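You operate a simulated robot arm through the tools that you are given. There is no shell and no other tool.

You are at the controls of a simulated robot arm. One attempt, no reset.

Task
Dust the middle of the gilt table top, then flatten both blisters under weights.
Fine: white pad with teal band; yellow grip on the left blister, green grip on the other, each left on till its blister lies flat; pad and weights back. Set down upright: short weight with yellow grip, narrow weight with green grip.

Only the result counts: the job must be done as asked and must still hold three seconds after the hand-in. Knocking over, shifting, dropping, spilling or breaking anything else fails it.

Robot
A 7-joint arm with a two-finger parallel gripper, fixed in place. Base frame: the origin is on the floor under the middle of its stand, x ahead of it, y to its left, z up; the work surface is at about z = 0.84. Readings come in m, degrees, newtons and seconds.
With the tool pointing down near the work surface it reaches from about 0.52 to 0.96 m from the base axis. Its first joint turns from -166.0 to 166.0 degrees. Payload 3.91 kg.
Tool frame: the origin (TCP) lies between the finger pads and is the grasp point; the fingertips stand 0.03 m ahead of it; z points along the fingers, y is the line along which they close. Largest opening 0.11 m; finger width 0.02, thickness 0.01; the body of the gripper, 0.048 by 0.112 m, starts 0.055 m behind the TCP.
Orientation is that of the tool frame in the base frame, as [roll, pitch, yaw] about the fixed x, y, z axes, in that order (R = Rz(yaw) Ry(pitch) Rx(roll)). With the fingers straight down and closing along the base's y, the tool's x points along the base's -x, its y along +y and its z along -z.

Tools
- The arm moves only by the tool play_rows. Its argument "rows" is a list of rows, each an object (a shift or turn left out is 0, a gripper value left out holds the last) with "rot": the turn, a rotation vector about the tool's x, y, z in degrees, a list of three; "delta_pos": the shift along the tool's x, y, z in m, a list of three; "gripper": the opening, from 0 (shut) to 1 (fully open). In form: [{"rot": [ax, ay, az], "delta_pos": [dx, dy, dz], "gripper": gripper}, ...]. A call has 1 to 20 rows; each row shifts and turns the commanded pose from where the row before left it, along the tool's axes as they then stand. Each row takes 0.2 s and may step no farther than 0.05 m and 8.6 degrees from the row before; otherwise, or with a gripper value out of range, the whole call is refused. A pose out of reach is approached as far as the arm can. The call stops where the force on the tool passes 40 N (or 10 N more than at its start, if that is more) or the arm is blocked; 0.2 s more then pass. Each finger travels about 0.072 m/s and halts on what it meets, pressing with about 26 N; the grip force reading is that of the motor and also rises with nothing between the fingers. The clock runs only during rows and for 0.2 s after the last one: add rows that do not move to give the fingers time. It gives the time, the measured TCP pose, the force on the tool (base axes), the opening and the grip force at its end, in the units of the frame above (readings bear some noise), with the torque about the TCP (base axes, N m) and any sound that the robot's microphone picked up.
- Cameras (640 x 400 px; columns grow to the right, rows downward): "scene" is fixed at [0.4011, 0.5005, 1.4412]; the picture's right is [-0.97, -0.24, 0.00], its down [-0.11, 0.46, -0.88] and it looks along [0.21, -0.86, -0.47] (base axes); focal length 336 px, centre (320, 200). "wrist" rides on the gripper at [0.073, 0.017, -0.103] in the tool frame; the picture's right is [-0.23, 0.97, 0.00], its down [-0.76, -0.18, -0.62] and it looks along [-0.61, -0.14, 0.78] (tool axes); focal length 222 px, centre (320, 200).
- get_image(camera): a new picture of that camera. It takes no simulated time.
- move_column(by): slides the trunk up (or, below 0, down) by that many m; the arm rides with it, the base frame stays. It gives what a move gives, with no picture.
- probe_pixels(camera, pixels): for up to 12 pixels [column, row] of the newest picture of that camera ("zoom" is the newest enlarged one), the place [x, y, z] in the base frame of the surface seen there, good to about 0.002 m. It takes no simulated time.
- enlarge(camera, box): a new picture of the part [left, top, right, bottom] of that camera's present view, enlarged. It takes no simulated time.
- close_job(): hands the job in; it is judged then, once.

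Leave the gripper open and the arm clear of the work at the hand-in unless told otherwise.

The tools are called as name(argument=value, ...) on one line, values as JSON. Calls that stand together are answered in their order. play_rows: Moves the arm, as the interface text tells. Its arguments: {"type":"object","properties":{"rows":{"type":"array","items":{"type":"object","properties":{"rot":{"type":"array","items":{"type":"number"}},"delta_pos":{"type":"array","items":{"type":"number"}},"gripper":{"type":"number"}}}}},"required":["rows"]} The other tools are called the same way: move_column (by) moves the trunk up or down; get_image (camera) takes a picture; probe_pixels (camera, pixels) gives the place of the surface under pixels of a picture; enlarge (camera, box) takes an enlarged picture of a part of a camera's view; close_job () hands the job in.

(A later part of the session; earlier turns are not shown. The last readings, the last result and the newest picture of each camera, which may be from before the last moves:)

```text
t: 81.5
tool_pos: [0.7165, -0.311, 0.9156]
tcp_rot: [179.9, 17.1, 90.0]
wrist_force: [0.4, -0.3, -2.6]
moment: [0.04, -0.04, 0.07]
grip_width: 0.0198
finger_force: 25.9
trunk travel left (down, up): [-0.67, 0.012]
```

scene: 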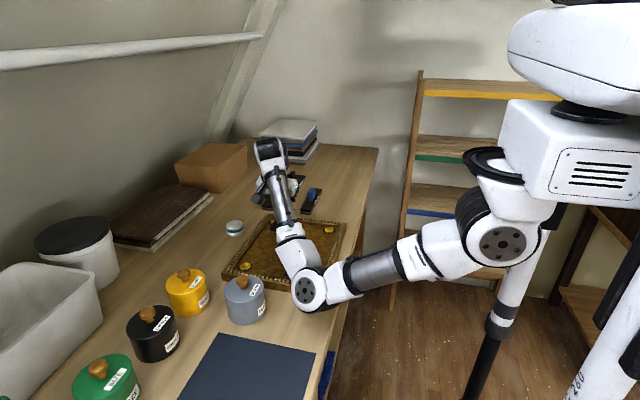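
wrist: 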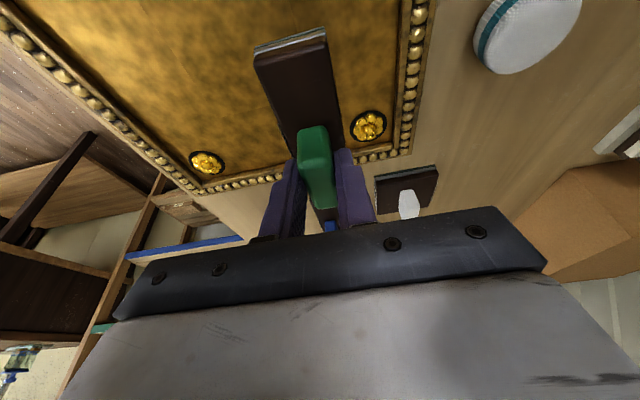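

play_rows(rows=[{"delta_pos": [0.00022, 0, 0.00072]}, {}])

enlarge(camera="wrist", box=[180, 0, 440, 200])

```text
t: 82.1
tool_pos: [0.7164, -0.3114, 0.9159]
tcp_rot: [179.9, 17.0, 90.0]
wrist_force: [2.1, -2.7, 3.8]
moment: [0.29, 0.02, -0.06]
grip_width: 0.0198
finger_force: 26.2
trunk travel left (down, up): [-0.67, 0.012]
```

```text
2.00 times, centred on (310, 100) of wrist
```

zoom: 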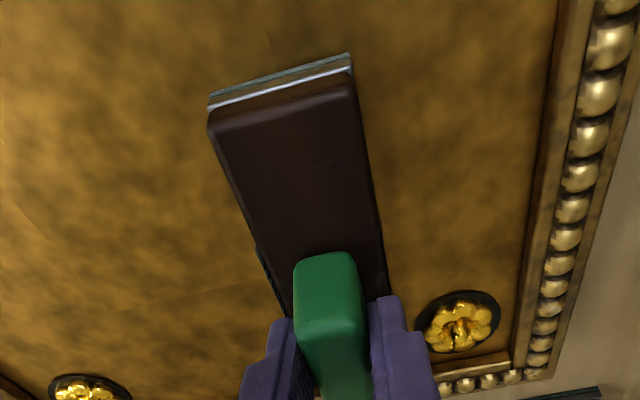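

Contact made (Fz +3.8, near end first, tilt under 1°). Opening the fingers to let it settle, then rising along the tool's axis direction vertically.

play_rows(rows=[{"gripper": 0.25}, {"gripper": 0.4}, {}, {}, {"delta_pos": [-0.0029, 0, -0.0096]}, {"delta_pos": [-0.0058, 0, -0.0191]}, {"delta_pos": [-0.0058, 0, -0.0191]}, {}])

get_image(camera="wrist")

get_image(camera="scene")

```text
t: 83.9
tool_pos: [0.7167, -0.3125, 0.965]
tcp_rot: [-180.0, 17.1, 89.9]
wrist_force: [0.7, -0.3, -1.0]
moment: [-0.01, 0.01, 0.02]
grip_width: 0.0441
finger_force: 0.1
trunk travel left (down, up): [-0.67, 0.012]
```

```text
taken
```

wrist: 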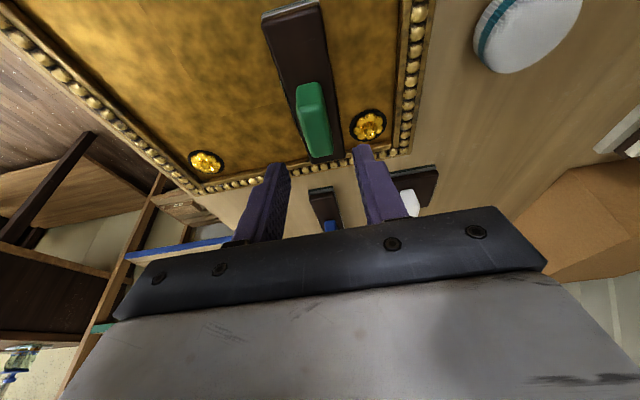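

```text
taken
```

scene: 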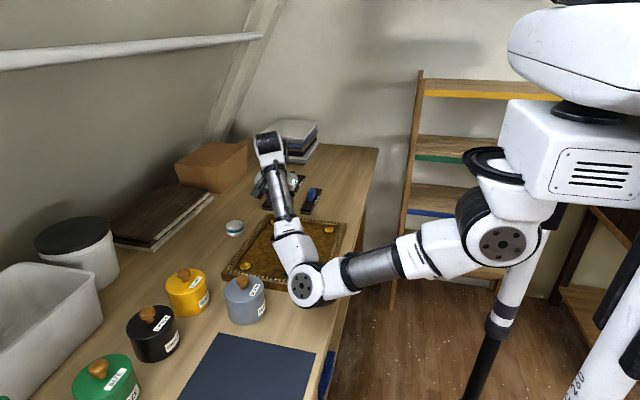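

The green weight stands on the panel. Checking its footprint and levelness from the wrist view.

enlarge(camera="wrist", box=[240, 0, 400, 180])

probe_pixels(camera="zoom", pixels=[[180, 50], [300, 15], [345, 345], [290, 358], [320, 352], [320, 270], [350, 300], [320, 362], [320, 375], [322, 385], [250, 200], [330, 150]])

```text
2.22 times, centred on (320, 90) of wrist
```

zoom: 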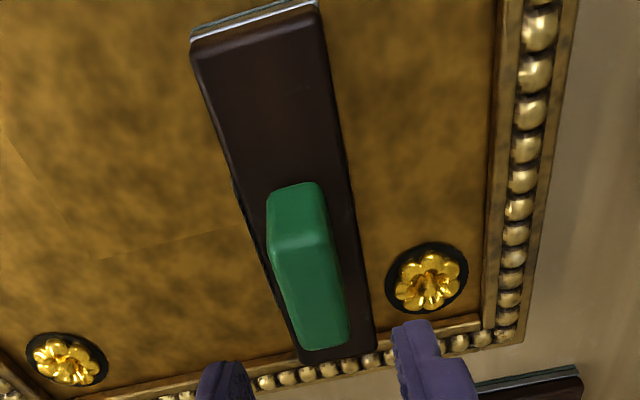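

```text
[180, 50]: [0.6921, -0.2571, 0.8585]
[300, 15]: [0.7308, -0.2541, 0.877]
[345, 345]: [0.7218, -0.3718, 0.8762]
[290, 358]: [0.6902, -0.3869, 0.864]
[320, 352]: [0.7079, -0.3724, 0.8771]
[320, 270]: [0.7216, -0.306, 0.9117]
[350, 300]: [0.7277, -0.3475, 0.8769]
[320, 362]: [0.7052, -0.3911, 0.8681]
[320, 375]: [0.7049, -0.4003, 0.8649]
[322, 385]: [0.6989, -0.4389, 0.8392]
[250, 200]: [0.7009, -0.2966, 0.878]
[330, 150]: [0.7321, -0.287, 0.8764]
```

Weight is level, footprint y -0.375..-0.2535 covers the right blister. Both blisters are now under weights. While they press, I want the elbow bent up again before handling the yellow weight, so I go out toward the extended area (empty-handed) the same way I came.

play_rows(rows=[{"delta_pos": [-0.0029, 0, -0.0096]}, {"delta_pos": [-0.02271, -0.015625, 0.006945]}, {"delta_pos": [-0.02271, -0.015625, 0.006945]}, {"delta_pos": [-0.02271, -0.015625, 0.006945]}, {"delta_pos": [-0.02271, -0.015625, 0.006945]}, {"delta_pos": [-0.02271, -0.015625, 0.006945]}, {"delta_pos": [-0.02271, -0.015625, 0.006945]}, {"delta_pos": [-0.02271, -0.015625, 0.006945]}, {"delta_pos": [-0.02271, -0.015625, 0.006945]}, {"delta_pos": [-0.0255, 0, 0.0078]}, {"delta_pos": [-0.0255, 0, 0.0078]}, {"delta_pos": [-0.0255, 0, 0.0078]}, {"delta_pos": [-0.0255, 0, 0.0078]}, {"delta_pos": [-0.0255, 0, 0.0078]}, {"delta_pos": [-0.0255, 0, 0.0078]}, {}])

get_image(camera="scene")

```text
t: 87.3
tool_pos: [0.5935, -0.6606, 0.9752]
tcp_rot: [180.0, 17.0, 89.9]
wrist_force: [0.0, 0.9, -0.2]
moment: [-0.02, 0.02, -0.02]
grip_width: 0.044
finger_force: 0.1
trunk travel left (down, up): [-0.67, 0.012]
```

```text
taken
```

scene: 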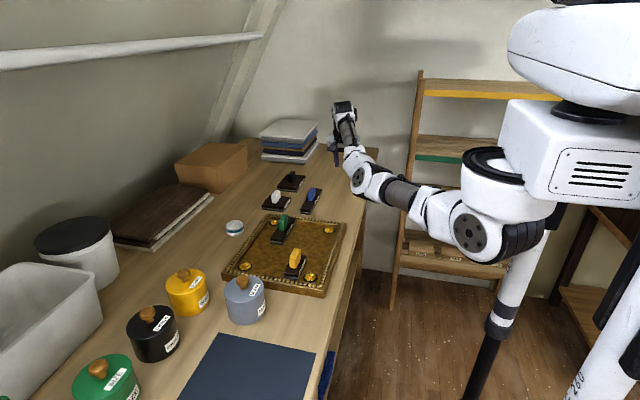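

Elbow still bent down (at 365,180). Now untilting the tool here, which straightens the arm, then turning the yaw back to 180° and pulling in; I'll look at how the elbow folds.

play_rows(rows=[{"rot": [0, 8.5, 0]}, {"rot": [0, 8.5, 0]}, {}, {}])

get_image(camera="scene")

```text
t: 88.3
tool_pos: [0.581, -0.6377, 0.9758]
tcp_rot: [-180.0, 0.0, 89.9]
wrist_force: [-0.2, 0.6, -0.1]
moment: [0.02, 0.01, 0.0]
grip_width: 0.0441
finger_force: 0.1
out of reach, approached as far as the arm can: row 2
trunk travel left (down, up): [-0.67, 0.012]
```

```text
taken
```

scene: 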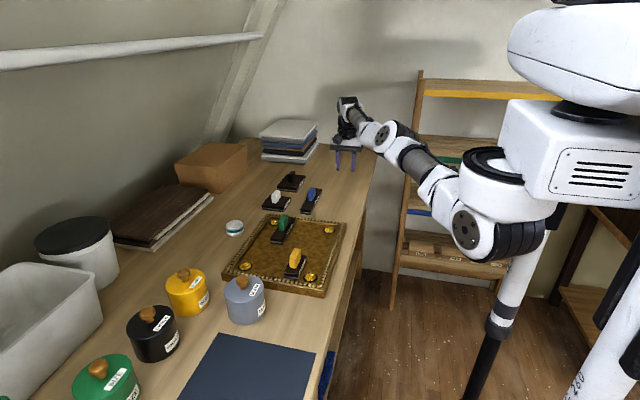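

The arm is straight now. Pulling the hand in a few centimetres (+y) and slightly up, to see which way the elbow folds.

play_rows(rows=[{"delta_pos": [0.01, 0, 0]}, {"delta_pos": [0.015, 0, 0]}, {"delta_pos": [0.02, 0, 0]}, {"delta_pos": [0.02, 0, 0]}, {}])

get_image(camera="scene")

```text
t: 89.5
tool_pos: [0.607, -0.6188, 0.9793]
tcp_rot: [-179.9, -0.1, 90.1]
wrist_force: [1.5, -0.2, 0.3]
moment: [0.01, 0.03, 0.0]
grip_width: 0.044
finger_force: 0.1
out of reach, approached as far as the arm can: row 1, 2, 3, 4
trunk travel left (down, up): [-0.67, 0.012]
```

```text
taken
```

scene: 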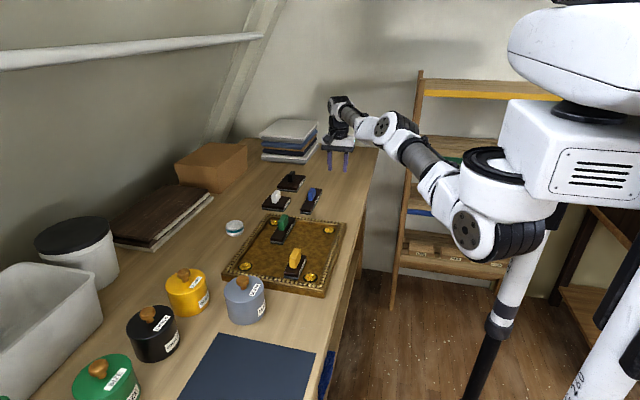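

The hand slid sideways rather than in — the arm is at its straight singular posture. I'll retrace how I came: turn the yaw back to 180° here, then pull in toward the yellow weight's home.

play_rows(rows=[{"rot": [0, 0, -8.18]}, {"rot": [0, 0, -8.18]}, {"rot": [0, 0, -8.18]}, {"rot": [0, 0, -8.18]}, {"rot": [0, 0, -8.18]}, {"rot": [0, 0, -8.18]}, {"rot": [0, 0, -8.18]}, {"rot": [0, 0, -8.18]}, {"rot": [0, 0, -8.18]}, {"rot": [0, 0, -8.18]}, {"rot": [0, 0, -8.18]}, {}])

get_image(camera="scene")

```text
t: 92.1
tool_pos: [0.6071, -0.6194, 0.9767]
tcp_rot: [-180.0, 0.1, 180.0]
wrist_force: [1.1, 0.8, -0.7]
moment: [-0.01, 0.0, 0.01]
grip_width: 0.0438
finger_force: 0.1
trunk travel left (down, up): [-0.67, 0.012]
```

```text
taken
```

scene: 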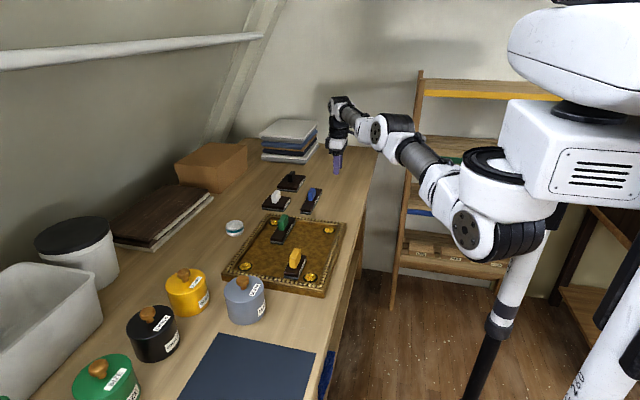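

Yaw is back at 180°. Now pulling in +y in steps, watching the elbow.

play_rows(rows=[{"delta_pos": [0, 0.02, 0]}, {"delta_pos": [0, 0.02, 0]}, {"delta_pos": [0, 0.02, 0]}, {"delta_pos": [0, 0.02, 0]}, {}])

get_image(camera="scene")

```text
t: 93.3
tool_pos: [0.644, -0.5955, 0.9828]
tcp_rot: [180.0, -0.1, 180.0]
wrist_force: [0.2, -0.5, -0.5]
moment: [0.0, 0.0, -0.05]
grip_width: 0.0438
finger_force: 0.0
out of reach, approached as far as the arm can: row 1, 2, 3, 4
trunk travel left (down, up): [-0.67, 0.012]
```

```text
taken
```

scene: 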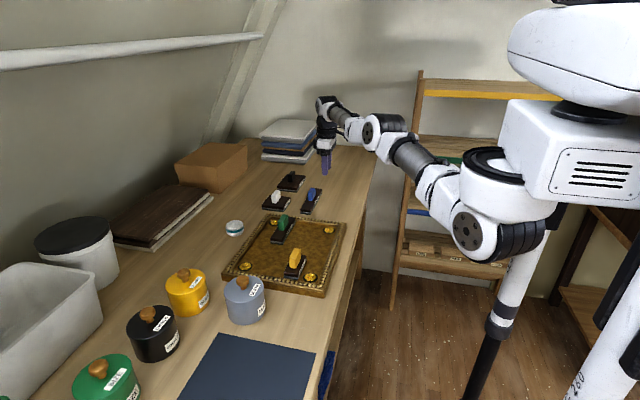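

Still straight. I break the singular posture with a small outward tilt (fingers outward, wrist inward) and see which way the elbow goes this time.

play_rows(rows=[{"rot": [6.5, -5, 0]}, {}])

get_image(camera="scene")

```text
t: 93.9
tool_pos: [0.6604, -0.6211, 0.9831]
tcp_rot: [-173.5, 5.0, -179.9]
wrist_force: [-0.3, -0.1, -0.9]
moment: [-0.02, 0.0, 0.01]
grip_width: 0.0441
finger_force: 0.0
out of reach, approached as far as the arm can: row 1
trunk travel left (down, up): [-0.67, 0.012]
```

```text
taken
```

scene: 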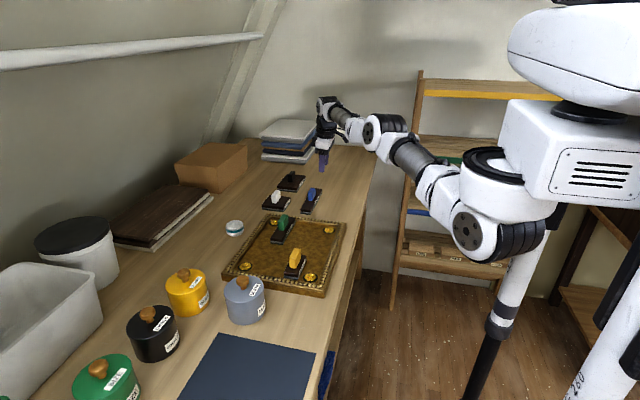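

The wrist is still locked straight. Trying a stronger radial pull inward (large steps), with the hand clear at z≈0.98.

play_rows(rows=[{"delta_pos": [0.028, 0.039, -0.005]}, {"delta_pos": [0.028, 0.039, -0.005]}, {}])

get_image(camera="scene")

```text
t: 94.7
tool_pos: [0.66, -0.6216, 0.9831]
tcp_rot: [-173.7, 4.9, -179.8]
wrist_force: [-0.4, -0.5, 0.2]
moment: [0.03, -0.03, 0.0]
grip_width: 0.0437
finger_force: 0.0
out of reach, approached as far as the arm can: row 1, 2
trunk travel left (down, up): [-0.67, 0.012]
```

```text
taken
```

scene: 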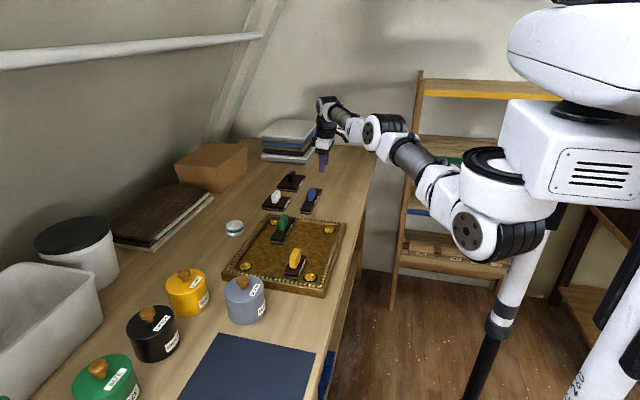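

The solver is stuck at the straight posture. Idea: slide up along the reach limit, then come straight down — coming down inside the limit lets the elbow bend, and downward motion favours bending it upward. First remove the small tilt and rise 16 cm.

play_rows(rows=[{"rot": [-6.5, 5, 0]}, {"delta_pos": [0, 0, -0.04]}, {"delta_pos": [0, 0, -0.04]}, {"delta_pos": [0, 0, -0.04]}, {"delta_pos": [0, 0, -0.04]}, {}])

get_image(camera="scene")

```text
t: 96.1
tool_pos: [0.6319, -0.5753, 1.1352]
tcp_rot: [180.0, -0.1, 179.9]
wrist_force: [0.5, 0.0, 1.1]
moment: [0.03, 0.01, 0.0]
grip_width: 0.0439
finger_force: 0.0
out of reach, approached as far as the arm can: row 1, 2, 3, 4, 5
trunk travel left (down, up): [-0.67, 0.012]
```

```text
taken
```

scene: 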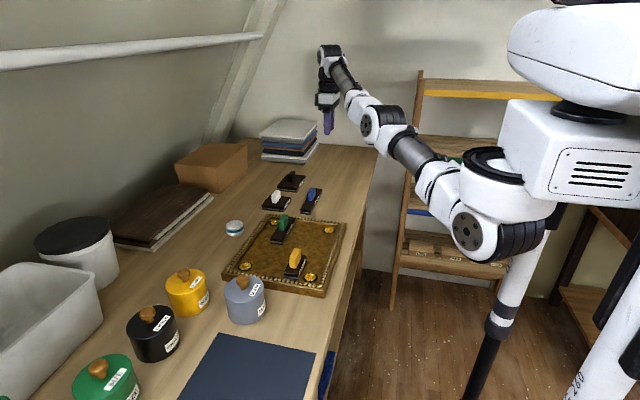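

Now straight down 14 cm (to z≈0.995).

play_rows(rows=[{"delta_pos": [0, 0, 0.035]}, {"delta_pos": [0, 0, 0.035]}, {"delta_pos": [0, 0, 0.035]}, {"delta_pos": [0, 0, 0.035]}, {}])

get_image(camera="scene")

```text
t: 97.3
tool_pos: [0.6337, -0.5743, 0.9945]
tcp_rot: [179.9, 0.0, 180.0]
wrist_force: [0.3, 0.7, -0.1]
moment: [0.02, -0.02, 0.0]
grip_width: 0.044
finger_force: 0.1
trunk travel left (down, up): [-0.67, 0.012]
```

```text
taken
```

scene: 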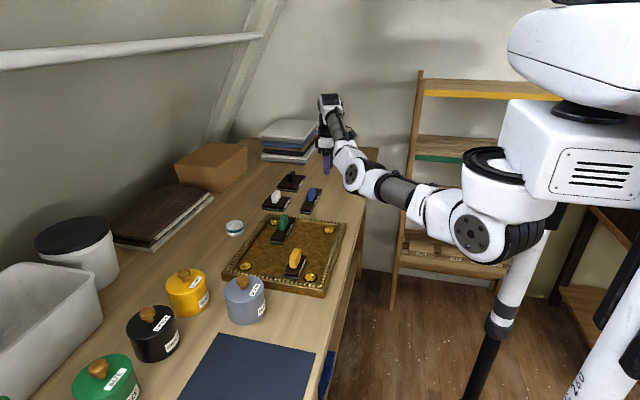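

It folded downward again. By my reckoning of how the solver shares motion, tilting the fingers *inward* at full stretch should bend the elbow upward. I try that: stretch out a little, then tilt inward in steps, all at z≈0.99 in free air.

play_rows(rows=[{"delta_pos": [-0.0115, -0.0164, 0]}, {"delta_pos": [-0.0115, -0.0164, 0]}, {"rot": [-6.5, 5, 0]}, {"rot": [-6.5, 5, 0]}, {"rot": [-6.5, 5, 0]}, {}])

get_image(camera="scene")

```text
t: 98.7
tool_pos: [0.6131, -0.5345, 1.0031]
tcp_rot: [164.6, -11.7, -178.4]
wrist_force: [0.2, -0.1, 0.6]
moment: [-0.01, 0.01, 0.01]
grip_width: 0.0444
finger_force: 0.1
out of reach, approached as far as the arm can: row 2, 3, 4, 5
trunk travel left (down, up): [-0.67, 0.012]
```

```text
taken
```

scene: 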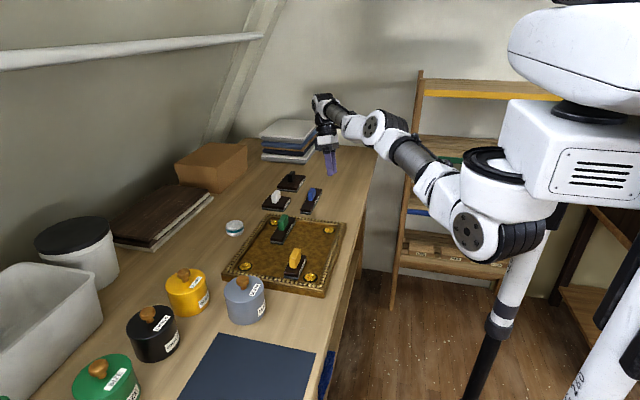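

Tilted inward ~19°, arm straight. Now pulling inward (and slightly down) and watching the fold.

play_rows(rows=[{"delta_pos": [0.0097, 0.0142, 0.0112]}, {"delta_pos": [0.0097, 0.0142, 0.0112]}, {"delta_pos": [0.0097, 0.0142, 0.0112]}, {}])

get_image(camera="scene")

```text
t: 99.7
tool_pos: [0.6139, -0.5353, 1.0038]
tcp_rot: [164.5, -11.6, -178.5]
wrist_force: [0.0, -0.5, -0.5]
moment: [-0.01, 0.02, 0.0]
grip_width: 0.044
finger_force: 0.0
out of reach, approached as far as the arm can: row 1, 2, 3
trunk travel left (down, up): [-0.67, 0.012]
```

```text
taken
```

scene: 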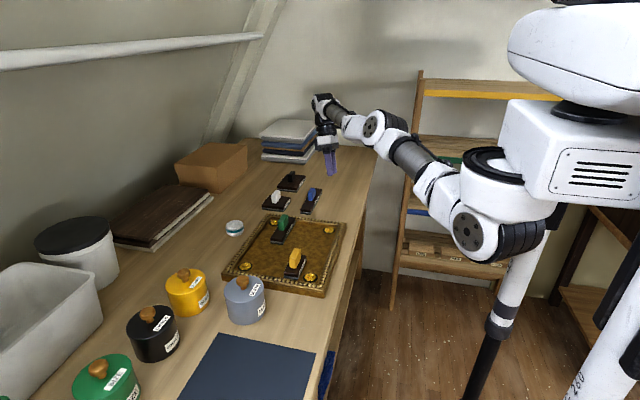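

Still locked. Now moving straight down 4.5 cm from here, which should put it inside the reach limit.

play_rows(rows=[{"delta_pos": [-0.003, -0.0039, 0.01415]}, {"delta_pos": [-0.003, -0.0039, 0.01415]}, {"delta_pos": [-0.003, -0.0039, 0.01415]}, {}])

get_image(camera="scene")

```text
t: 100.7
tool_pos: [0.614, -0.5353, 0.9592]
tcp_rot: [164.4, -11.6, -178.5]
wrist_force: [0.5, -1.3, -0.8]
moment: [0.02, 0.02, 0.0]
grip_width: 0.0442
finger_force: 0.0
trunk travel left (down, up): [-0.67, 0.012]
```

```text
taken
```

scene: 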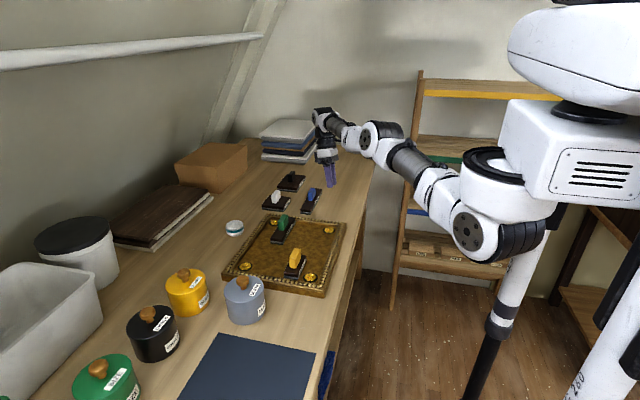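

It moved without the reach complaint, so it's off the singularity. Pulling inward 4 cm now.

play_rows(rows=[{"delta_pos": [0.0107, 0.0156, 0.0066]}, {"delta_pos": [0.0107, 0.0156, 0.0066]}, {}])

get_image(camera="scene")

```text
t: 101.5
tool_pos: [0.6146, -0.5361, 0.959]
tcp_rot: [164.4, -11.6, -178.4]
wrist_force: [1.0, 0.0, -0.3]
moment: [0.01, 0.0, -0.03]
grip_width: 0.044
finger_force: 0.1
out of reach, approached as far as the arm can: row 1, 2
trunk travel left (down, up): [-0.67, 0.012]
```

```text
taken
```

scene: 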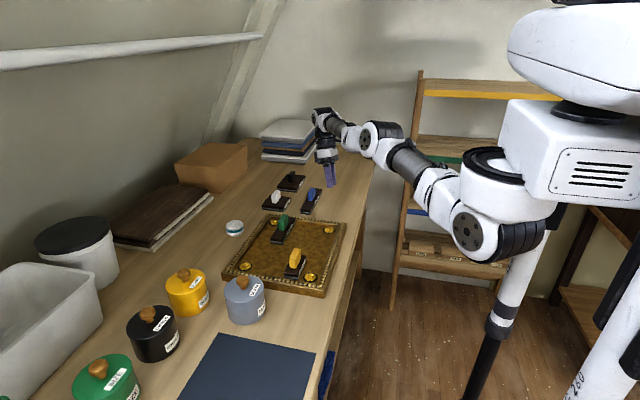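

Trying the pull in small steps of 3 mm, so the solver can follow.

play_rows(rows=[{"delta_pos": [0.0008, 0.00117, 0.0005]}, {"delta_pos": [0.0008, 0.00117, 0.0005]}, {"delta_pos": [0.0016, 0.0023, 0.001]}, {"delta_pos": [0.0016, 0.0023, 0.001]}, {"delta_pos": [0.0016, 0.0023, 0.001]}, {"delta_pos": [0.0016, 0.0023, 0.001]}, {"delta_pos": [0.0016, 0.0023, 0.001]}, {"delta_pos": [0.0016, 0.0023, 0.001]}, {}])

enlarge(camera="scene", box=[280, 80, 540, 280])

```text
t: 103.5
tool_pos: [0.6142, -0.5359, 0.9595]
tcp_rot: [164.4, -11.5, -178.5]
wrist_force: [-0.4, 0.2, -0.3]
moment: [-0.01, 0.0, 0.01]
grip_width: 0.0441
finger_force: 0.0
out of reach, approached as far as the arm can: row 2, 3, 4, 6, 7, 8
trunk travel left (down, up): [-0.67, 0.012]
```

```text
2.00 times, centred on (410, 180) of scene
```

zoom: 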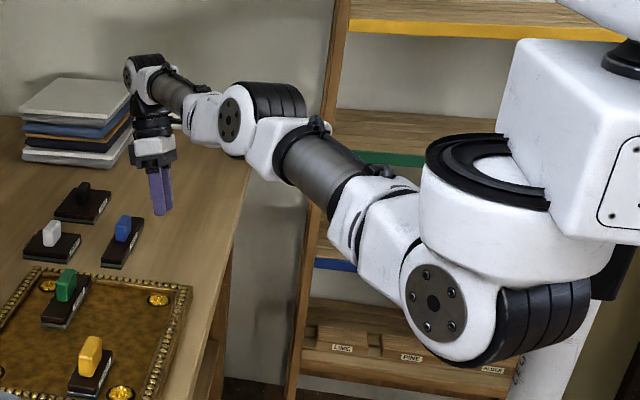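

The enlarged view shows the elbow now slightly *above* the shoulder–wrist line (bent up). Now I remove the inward tilt about the TCP, which brings the wrist inward.

play_rows(rows=[{"rot": [6.5, -5, 0]}, {"rot": [6.5, -5, 0]}, {}])

enlarge(camera="scene", box=[280, 80, 540, 280])

```text
t: 104.3
tool_pos: [0.648, -0.5833, 0.9584]
tcp_rot: [177.7, -1.6, 179.9]
wrist_force: [-0.2, -0.1, 0.9]
moment: [0.02, -0.02, -0.03]
grip_width: 0.0443
finger_force: 0.0
out of reach, approached as far as the arm can: row 1, 2
trunk travel left (down, up): [-0.67, 0.012]
```

```text
2.00 times, centred on (410, 180) of scene
```

zoom: 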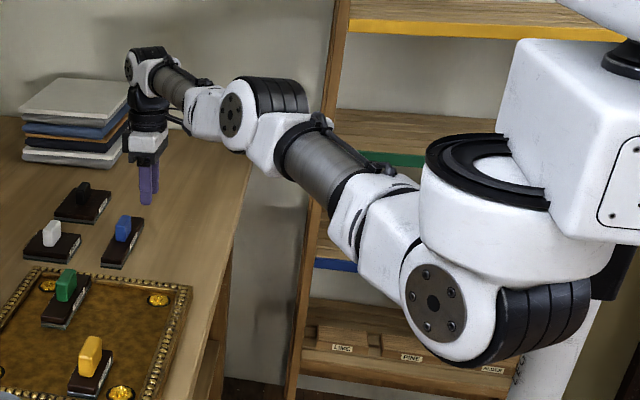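

The wrist hasn't moved. I probe the shoulder, elbow and wrist joint discs to find the actual bend.

probe_pixels(camera="zoom", pixels=[[433, 303], [231, 122], [130, 70], [480, 170], [147, 190]])

```text
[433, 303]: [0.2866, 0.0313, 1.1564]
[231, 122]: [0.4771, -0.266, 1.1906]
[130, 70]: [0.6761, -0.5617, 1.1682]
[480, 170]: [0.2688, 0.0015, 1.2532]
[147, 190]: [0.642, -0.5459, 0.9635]
```

The elbow is bent up by ~9° now, but too close to straight for the solver to pull in. The trick that bent it up was "tilt inward at the limit, then come down"; repeating it from higher up should give much more bend. Going up 20 cm, then tilting inward.

play_rows(rows=[{"delta_pos": [0, 0, -0.045]}, {"delta_pos": [0, 0, -0.045]}, {"delta_pos": [0, 0, -0.045]}, {"delta_pos": [0, 0, -0.045]}, {"rot": [-6.5, 5, 0]}, {"rot": [-6.5, 5, 0]}, {"rot": [-6.5, 5, 0]}, {}])

enlarge(camera="scene", box=[280, 30, 540, 280])

```text
t: 106.1
tool_pos: [0.6162, -0.5482, 1.1382]
tcp_rot: [173.0, -5.3, -179.9]
wrist_force: [1.3, -0.1, -0.1]
moment: [0.02, -0.01, -0.04]
grip_width: 0.0438
finger_force: 0.0
out of reach, approached as far as the arm can: row 2, 3, 4, 5, 6, 7
trunk travel left (down, up): [-0.67, 0.012]
```

```text
1.60 times, centred on (410, 155) of scene
```

zoom: 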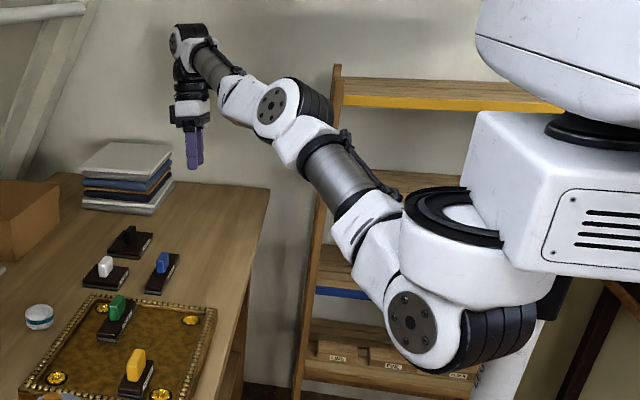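

Only part of the tilt was possible (J6 near its limit), but try coming straight down 18 cm.

play_rows(rows=[{"delta_pos": [-0.0042, -0.0055, 0.0445]}, {"delta_pos": [-0.0042, -0.0055, 0.0445]}, {"delta_pos": [-0.0042, -0.0055, 0.0445]}, {"delta_pos": [-0.002, -0.0027, 0.022]}, {}])

enlarge(camera="scene", box=[280, 30, 540, 280])

```text
t: 107.3
tool_pos: [0.6274, -0.5702, 0.9848]
tcp_rot: [173.0, -5.4, -179.9]
wrist_force: [0.3, -0.6, 0.4]
moment: [0.01, -0.01, 0.02]
grip_width: 0.044
finger_force: 0.1
out of reach, approached as far as the arm can: row 1, 2, 3
trunk travel left (down, up): [-0.67, 0.012]
```

```text
1.60 times, centred on (410, 155) of scene
```

zoom: 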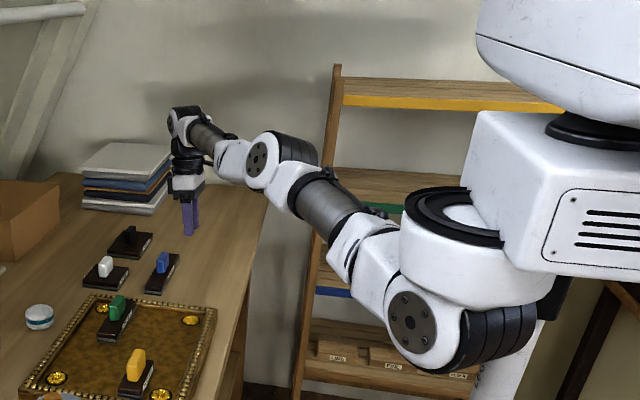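

I measure the joint discs again to see the bend here.

probe_pixels(camera="zoom", pixels=[[408, 322], [261, 158], [176, 127], [173, 122]])

```text
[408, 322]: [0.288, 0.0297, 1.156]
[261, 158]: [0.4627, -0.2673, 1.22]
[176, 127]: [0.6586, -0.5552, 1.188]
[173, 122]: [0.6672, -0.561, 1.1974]
```

The elbow is bent up by ~15° and slightly to the right, so it isn't truly singular here. Testing small single-axis moves to learn what is blocked: first 1 cm +y, then 1 cm -x.

play_rows(rows=[{"delta_pos": [0, 0.005, 0]}, {"delta_pos": [0, 0.005, 0]}, {"delta_pos": [0.005, 0, 0]}, {"delta_pos": [0.005, 0, 0]}, {"delta_pos": [0, 0, 0.01]}, {}])

enlarge(camera="scene", box=[280, 30, 540, 280])

```text
t: 108.7
tool_pos: [0.628, -0.5698, 0.9797]
tcp_rot: [173.0, -5.3, -179.9]
wrist_force: [-0.9, -0.4, -0.5]
moment: [0.01, 0.04, 0.02]
grip_width: 0.0438
finger_force: 0.1
out of reach, approached as far as the arm can: row 1, 2, 4
trunk travel left (down, up): [-0.67, 0.012]
```

```text
1.60 times, centred on (410, 155) of scene
```

zoom: 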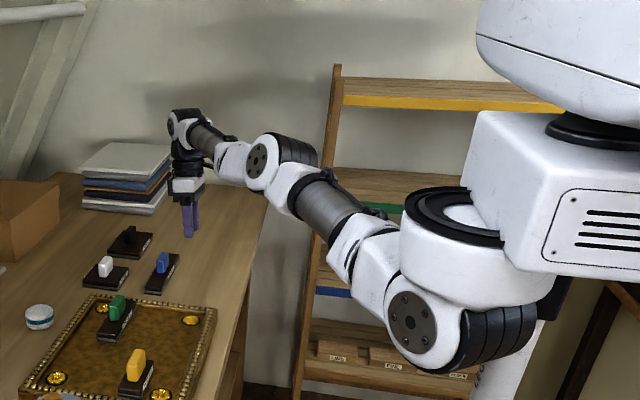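

Most inward moves are refused: it looks like the elbow is over-straightened against a joint stop in this direction. I'll return to the normal fold: tool vertical, slide up 16 cm, then come down, as before.

play_rows(rows=[{"rot": [7, -5.3, 0]}, {"delta_pos": [0, 0, -0.04]}, {"delta_pos": [0, 0, -0.04]}, {"delta_pos": [0, 0, -0.04]}, {"delta_pos": [0, 0, -0.04]}, {"delta_pos": [0, 0, -0.04]}, {}])

play_rows(rows=[{"delta_pos": [0, 0, 0.03]}, {"delta_pos": [0, 0, 0.03]}, {"delta_pos": [0, 0, 0.03]}, {}])

enlarge(camera="scene", box=[280, 30, 540, 280])

```text
refused: row 1 steps farther than a row can; nothing moved
```

```text
t: 109.7
tool_pos: [0.6243, -0.5693, 0.8903]
tcp_rot: [172.8, -5.3, -179.9]
wrist_force: [0.9, -0.2, -0.7]
moment: [0.04, 0.02, -0.04]
grip_width: 0.0436
finger_force: 0.1
out of reach, approached as far as the arm can: row 1, 3
trunk travel left (down, up): [-0.67, 0.012]
```

```text
1.60 times, centred on (410, 155) of scene
```

zoom: 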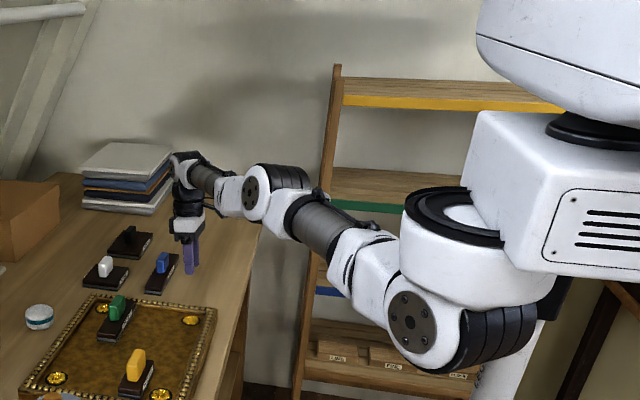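

The first call was refused (rotation slightly too large) and the second one lowered the hand to z 0.890 — no contact (forces ~0), but I go up at once, with a smaller rotation step.

play_rows(rows=[{"delta_pos": [-0.0028, -0.0036, -0.03]}, {"delta_pos": [-0.0028, -0.0036, -0.03]}, {"delta_pos": [0, 0, -0.03]}, {}])

enlarge(camera="scene", box=[250, 130, 380, 230])

```text
t: 110.7
tool_pos: [0.6296, -0.5702, 0.975]
tcp_rot: [173.0, -5.3, -179.9]
wrist_force: [0.3, -0.7, -0.4]
moment: [-0.01, -0.01, 0.0]
grip_width: 0.0441
finger_force: 0.0
out of reach, approached as far as the arm can: row 1, 2
trunk travel left (down, up): [-0.67, 0.012]
```

```text
4.00 times, centred on (315, 180) of scene
```

zoom: 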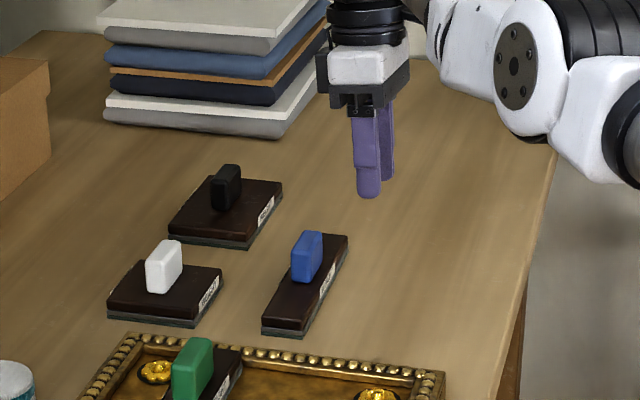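

The blue weight is undisturbed. Now untilt in two smaller steps and rise along the limit.

play_rows(rows=[{"rot": [3.5, -2.65, 0]}, {"rot": [3.5, -2.65, 0]}, {"delta_pos": [0, 0, -0.04]}, {"delta_pos": [0, 0, -0.04]}, {"delta_pos": [0, 0, -0.04]}, {"delta_pos": [0, 0, -0.04]}, {"delta_pos": [0, 0, -0.04]}, {}])

enlarge(camera="scene", box=[280, 30, 540, 280])

```text
t: 112.5
tool_pos: [0.6304, -0.5684, 1.1672]
tcp_rot: [179.9, 0.0, 179.8]
wrist_force: [-0.4, 0.7, 0.4]
moment: [0.01, -0.01, 0.02]
grip_width: 0.0439
finger_force: 0.0
out of reach, approached as far as the arm can: row 7
trunk travel left (down, up): [-0.67, 0.012]
```

```text
1.60 times, centred on (410, 155) of scene
```

zoom: 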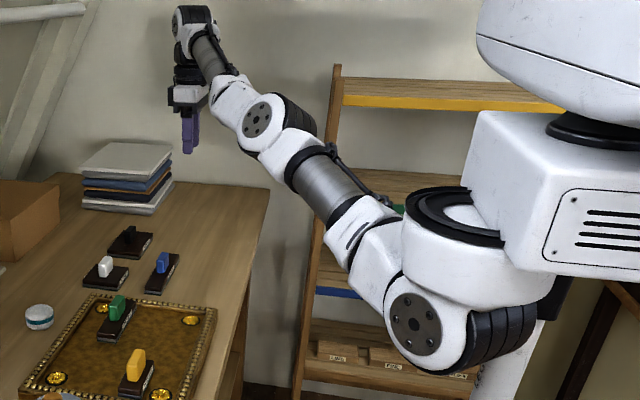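

Rows went fine this time. Now coming down 9 cm from here.

play_rows(rows=[{"delta_pos": [0, 0, 0.03]}, {"delta_pos": [0, 0, 0.03]}, {"delta_pos": [0, 0, 0.03]}, {}])

enlarge(camera="scene", box=[280, 30, 540, 280])

```text
t: 113.5
tool_pos: [0.6296, -0.5668, 1.0769]
tcp_rot: [-180.0, 0.2, 179.8]
wrist_force: [0.9, -0.5, 0.1]
moment: [0.01, -0.01, 0.02]
grip_width: 0.0439
finger_force: 0.0
trunk travel left (down, up): [-0.67, 0.012]
```

```text
1.60 times, centred on (410, 155) of scene
```

zoom: 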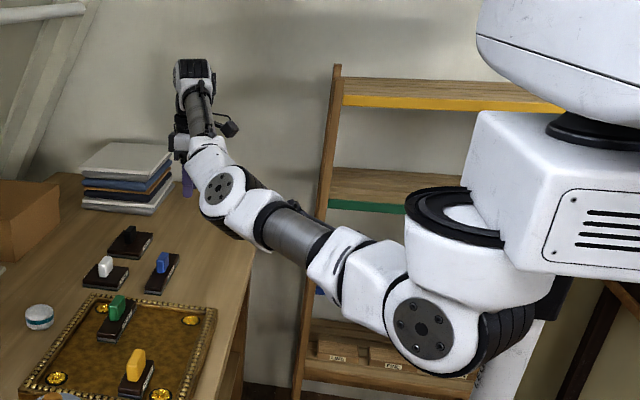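

Off the limit now, elbow folded downward. Measuring joints for the swivel.

probe_pixels(camera="zoom", pixels=[[420, 328], [216, 189], [182, 80], [188, 85]])

```text
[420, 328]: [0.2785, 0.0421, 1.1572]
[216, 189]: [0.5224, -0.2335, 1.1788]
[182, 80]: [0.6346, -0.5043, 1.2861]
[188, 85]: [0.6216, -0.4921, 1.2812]
```

The elbow is to the left/down but high (z≈1.18). Moving inward at this height to (0.62,-0.40,1.08), then I'll look again.

play_rows(rows=[{"delta_pos": [0.0015, 0.028, 0]}, {"delta_pos": [0.0015, 0.028, 0]}, {"delta_pos": [0.0015, 0.028, 0]}, {"delta_pos": [0.0015, 0.028, 0]}, {"delta_pos": [0.0015, 0.028, 0]}, {"delta_pos": [0.0015, 0.028, 0]}, {}])

get_image(camera="scene")

```text
t: 115.1
tool_pos: [0.6207, -0.3978, 1.0747]
tcp_rot: [180.0, 0.0, 179.7]
wrist_force: [-0.3, 0.2, -0.3]
moment: [-0.02, -0.04, -0.02]
grip_width: 0.0441
finger_force: 0.1
trunk travel left (down, up): [-0.67, 0.012]
```

```text
taken
```

scene: 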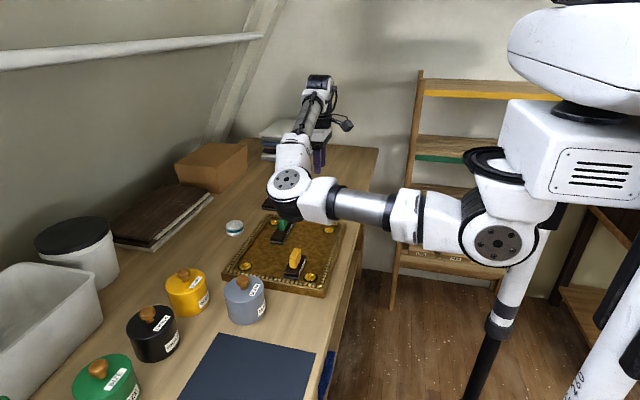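

probe_pixels(camera="scene", pixels=[[290, 182], [496, 242], [318, 82], [289, 210], [365, 207]])

```text
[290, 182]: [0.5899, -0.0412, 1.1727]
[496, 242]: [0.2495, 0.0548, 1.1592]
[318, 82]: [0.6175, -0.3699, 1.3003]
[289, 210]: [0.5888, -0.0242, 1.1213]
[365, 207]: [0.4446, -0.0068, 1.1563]
```

The elbow is now to the left at z≈1.17 (underside ~1.11), well above everything (tallest jar knob 0.943). That's a safe posture for the yellow weight. Moving to above (0.628,-0.160) at z≈1.0 with the fingers opened to ~80 mm.

play_rows(rows=[{"delta_pos": [-0.001, 0.0297, 0.0], "gripper": 0.75}, {"delta_pos": [-0.001, 0.0297, 0.0]}, {"delta_pos": [-0.001, 0.0297, 0.0]}, {"delta_pos": [-0.001, 0.0297, 0.0]}, {"delta_pos": [-0.001, 0.0297, 0.0]}, {"delta_pos": [-0.001, 0.0297, 0.0]}, {"delta_pos": [-0.001, 0.0297, 0.0]}, {"delta_pos": [-0.001, 0.0297, 0.0]}, {}])

get_image(camera="scene")

get_image(camera="wrist")

```text
t: 117.1
tool_pos: [0.6281, -0.16, 1.0762]
tcp_rot: [180.0, 0.0, 179.8]
wrist_force: [1.2, -0.3, 0.9]
moment: [-0.01, 0.0, -0.03]
grip_width: 0.0824
finger_force: 0.1
trunk travel left (down, up): [-0.67, 0.012]
```

```text
taken
```

scene: 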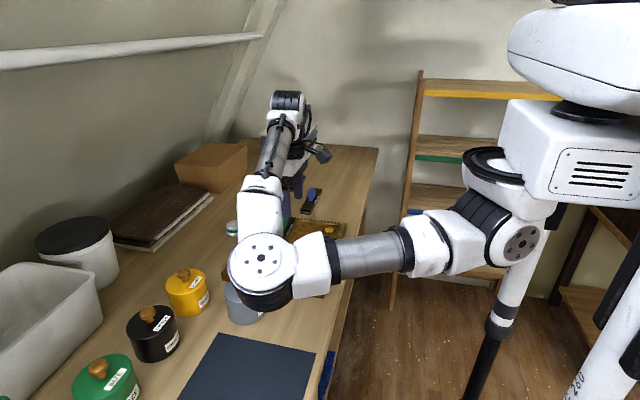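

```text
taken
```

wrist: 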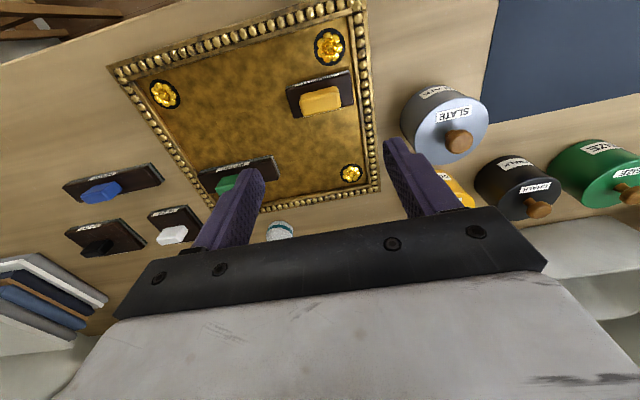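

Checking the elbow's height above the slate jar now (elbow at about 262,260 in scene).

probe_pixels(camera="scene", pixels=[[262, 260], [262, 285], [262, 308], [240, 275], [265, 190], [243, 300]])

enlarge(camera="wrist", box=[270, 55, 380, 130])

```text
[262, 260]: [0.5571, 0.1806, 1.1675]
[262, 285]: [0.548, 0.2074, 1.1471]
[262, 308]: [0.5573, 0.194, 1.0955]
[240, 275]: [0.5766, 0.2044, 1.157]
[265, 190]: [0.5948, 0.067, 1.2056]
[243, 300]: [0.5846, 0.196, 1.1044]
```

```text
5.33 times, centred on (325, 92) of wrist
```

zoom: 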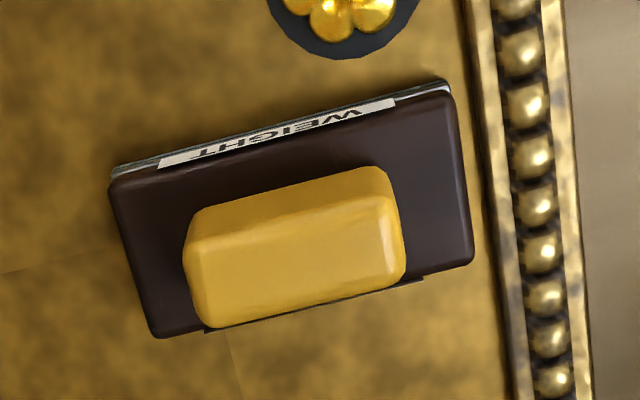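

The elbow stays at z≥1.09 — safe. Probing the yellow weight's present position to centre on it.

probe_pixels(camera="zoom", pixels=[[115, 190], [450, 95], [468, 260], [155, 330], [195, 260], [395, 220], [290, 270], [215, 318], [400, 275], [190, 215], [385, 172]])

```text
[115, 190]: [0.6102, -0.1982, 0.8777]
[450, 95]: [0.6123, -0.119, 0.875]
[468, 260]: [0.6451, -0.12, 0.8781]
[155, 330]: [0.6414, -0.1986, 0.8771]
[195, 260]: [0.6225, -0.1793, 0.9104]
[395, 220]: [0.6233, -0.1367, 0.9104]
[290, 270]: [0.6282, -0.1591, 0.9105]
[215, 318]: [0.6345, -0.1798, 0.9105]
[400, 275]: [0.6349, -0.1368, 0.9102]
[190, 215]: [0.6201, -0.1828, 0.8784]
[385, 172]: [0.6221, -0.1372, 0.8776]
```

Grip centre (0.628,-0.1585). Lowering 12 cm first with a 1.5 mm y correction, then check.

play_rows(rows=[{"delta_pos": [0, 0.0015, 0.03]}, {"delta_pos": [0, 0, 0.03]}, {"delta_pos": [0, 0, 0.03]}, {"delta_pos": [0, 0, 0.03]}, {}])

get_image(camera="scene")

get_image(camera="wrist")

```text
t: 118.3
tool_pos: [0.6307, -0.1585, 0.9529]
tcp_rot: [179.9, 0.0, 179.7]
wrist_force: [-0.3, 0.6, -0.6]
moment: [-0.02, -0.05, 0.01]
grip_width: 0.0826
finger_force: 0.0
trunk travel left (down, up): [-0.67, 0.012]
```

```text
taken
```

scene: 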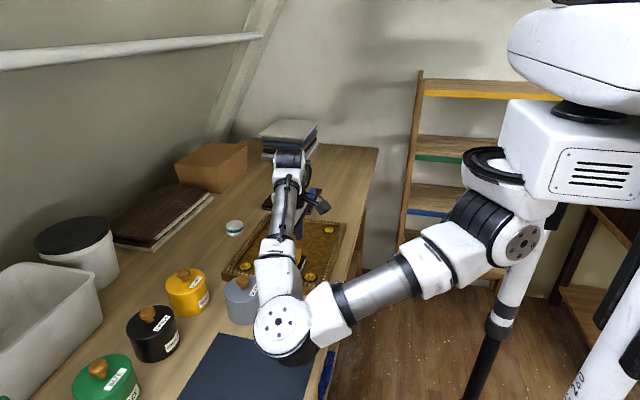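

```text
taken
```

wrist: 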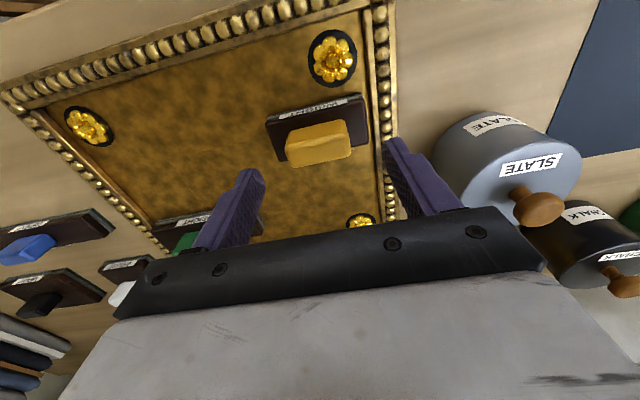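

The elbow came down somewhat (282,322). Probing its height.

probe_pixels(camera="scene", pixels=[[282, 322], [262, 330], [290, 350], [298, 360], [300, 355], [270, 270], [262, 300]])

```text
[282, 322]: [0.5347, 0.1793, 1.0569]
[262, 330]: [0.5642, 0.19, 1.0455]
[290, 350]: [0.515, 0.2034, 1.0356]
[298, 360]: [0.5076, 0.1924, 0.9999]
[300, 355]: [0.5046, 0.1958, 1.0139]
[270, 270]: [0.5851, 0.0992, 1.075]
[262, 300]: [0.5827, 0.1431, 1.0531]
```

Elbow underside ~0.99, forearm ~1.03 above the slate jar (0.943) — fine for the last 37 mm. Lowering to z≈0.916.

play_rows(rows=[{"delta_pos": [0, 0, 0.015]}, {"delta_pos": [0, 0, 0.015]}, {"delta_pos": [0, 0, 0.006]}, {}])

get_image(camera="scene")

get_image(camera="wrist")

```text
t: 119.3
tool_pos: [0.6309, -0.1584, 0.9182]
tcp_rot: [-180.0, 0.0, 179.7]
wrist_force: [-0.3, 0.3, -1.2]
moment: [0.0, 0.0, -0.02]
grip_width: 0.0828
finger_force: 0.1
trunk travel left (down, up): [-0.67, 0.012]
```

```text
taken
```

scene: 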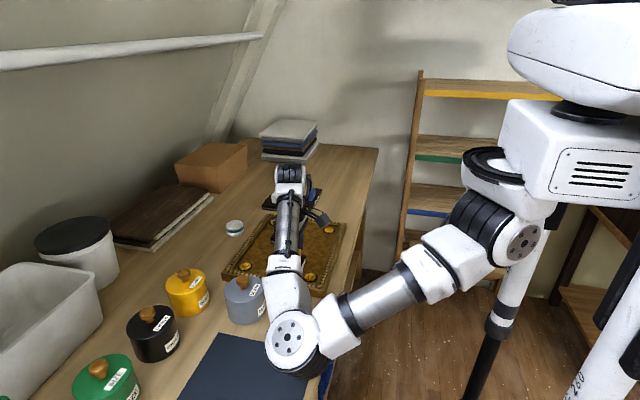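

```text
taken
```

wrist: 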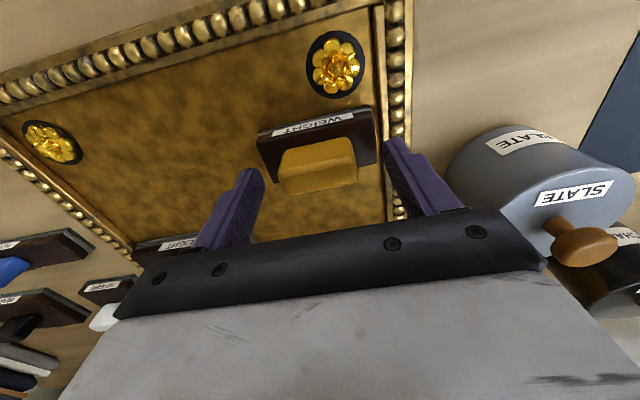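

probe_pixels(camera="scene", pixels=[[293, 337], [270, 345], [300, 372], [283, 290], [270, 262], [272, 285]])

probe_pixels(camera="wrist", pixels=[[318, 165], [285, 160], [352, 150], [318, 185], [245, 185], [405, 155]])

```text
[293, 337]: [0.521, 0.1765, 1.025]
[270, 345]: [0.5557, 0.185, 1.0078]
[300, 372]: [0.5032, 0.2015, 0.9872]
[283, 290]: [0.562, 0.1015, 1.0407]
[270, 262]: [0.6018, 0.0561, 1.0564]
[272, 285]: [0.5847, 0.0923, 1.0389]
```

```text
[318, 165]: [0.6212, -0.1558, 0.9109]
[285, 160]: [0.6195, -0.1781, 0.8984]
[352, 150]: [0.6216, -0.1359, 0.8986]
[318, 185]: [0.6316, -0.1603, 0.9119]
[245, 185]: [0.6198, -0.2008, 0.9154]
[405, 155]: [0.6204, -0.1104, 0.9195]
```

Centred over the grip, elbow safe (underside ~0.97). The weight has pressed for ~66 s; closing and lifting slightly to look.

play_rows(rows=[{"gripper": 0.5}, {"gripper": 0.25}, {"gripper": 0.0}, {}, {}, {}])

```text
t: 120.7
tool_pos: [0.6309, -0.1597, 0.9193]
tcp_rot: [179.9, -0.1, 179.8]
wrist_force: [-0.4, -0.7, -0.5]
moment: [-0.02, -0.01, 0.02]
grip_width: 0.0475
finger_force: 26.0
trunk travel left (down, up): [-0.67, 0.012]
```

Gripped (47.5 mm). Lifting straight up 60 mm in gentle steps.

play_rows(rows=[{"delta_pos": [0, 0, -0.005]}, {"delta_pos": [0, 0, -0.01]}, {"delta_pos": [0, 0, -0.015]}, {"delta_pos": [0, 0, -0.015]}, {"delta_pos": [0, 0, -0.015]}, {}])

get_image(camera="scene")

get_image(camera="wrist")

```text
t: 122.1
tool_pos: [0.63, -0.161, 0.9789]
tcp_rot: [-180.0, -0.1, 179.8]
wrist_force: [-0.6, -0.6, -2.4]
moment: [-0.02, -0.01, 0.01]
grip_width: 0.0475
finger_force: 25.8
trunk travel left (down, up): [-0.67, 0.012]
```

```text
taken
```

scene: 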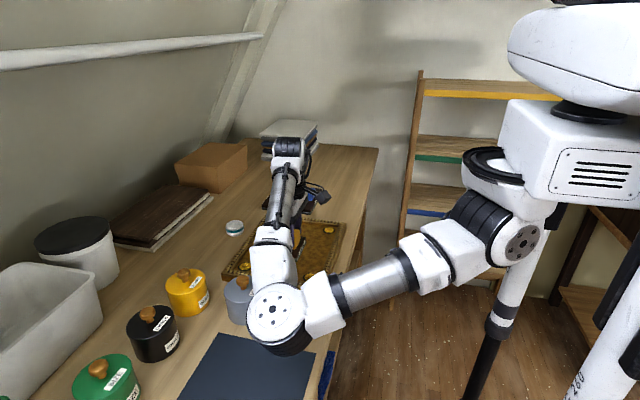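

```text
taken
```

wrist: 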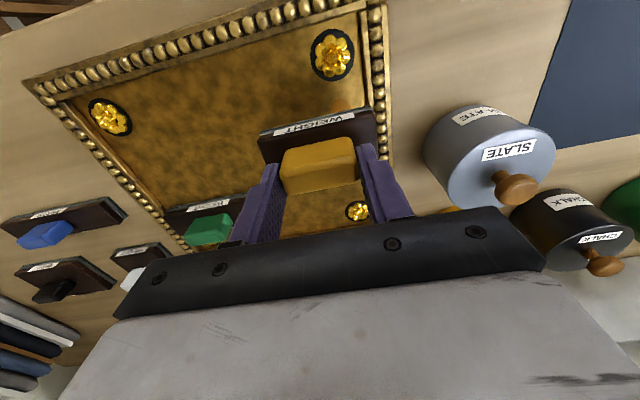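

In the same view earlier the blister showed white at (340,108); now I don't see it. Enlarging there.

enlarge(camera="wrist", box=[290, 60, 400, 140])

enlarge(camera="scene", box=[260, 230, 340, 300])

```text
5.00 times, centred on (345, 100) of wrist
```

zoom: 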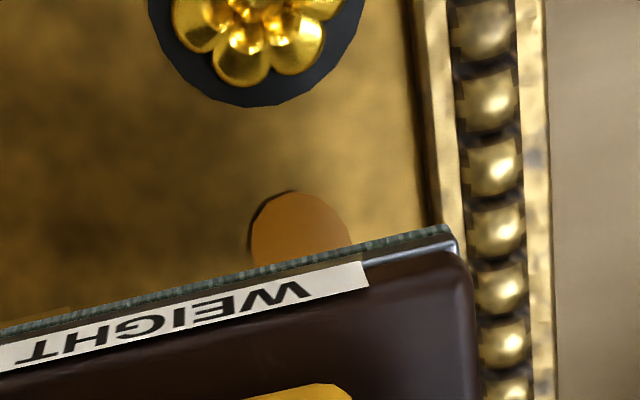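

```text
5.71 times, centred on (300, 265) of scene
```

zoom: 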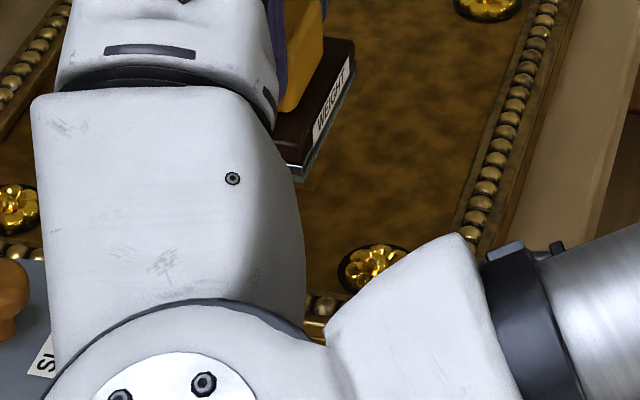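

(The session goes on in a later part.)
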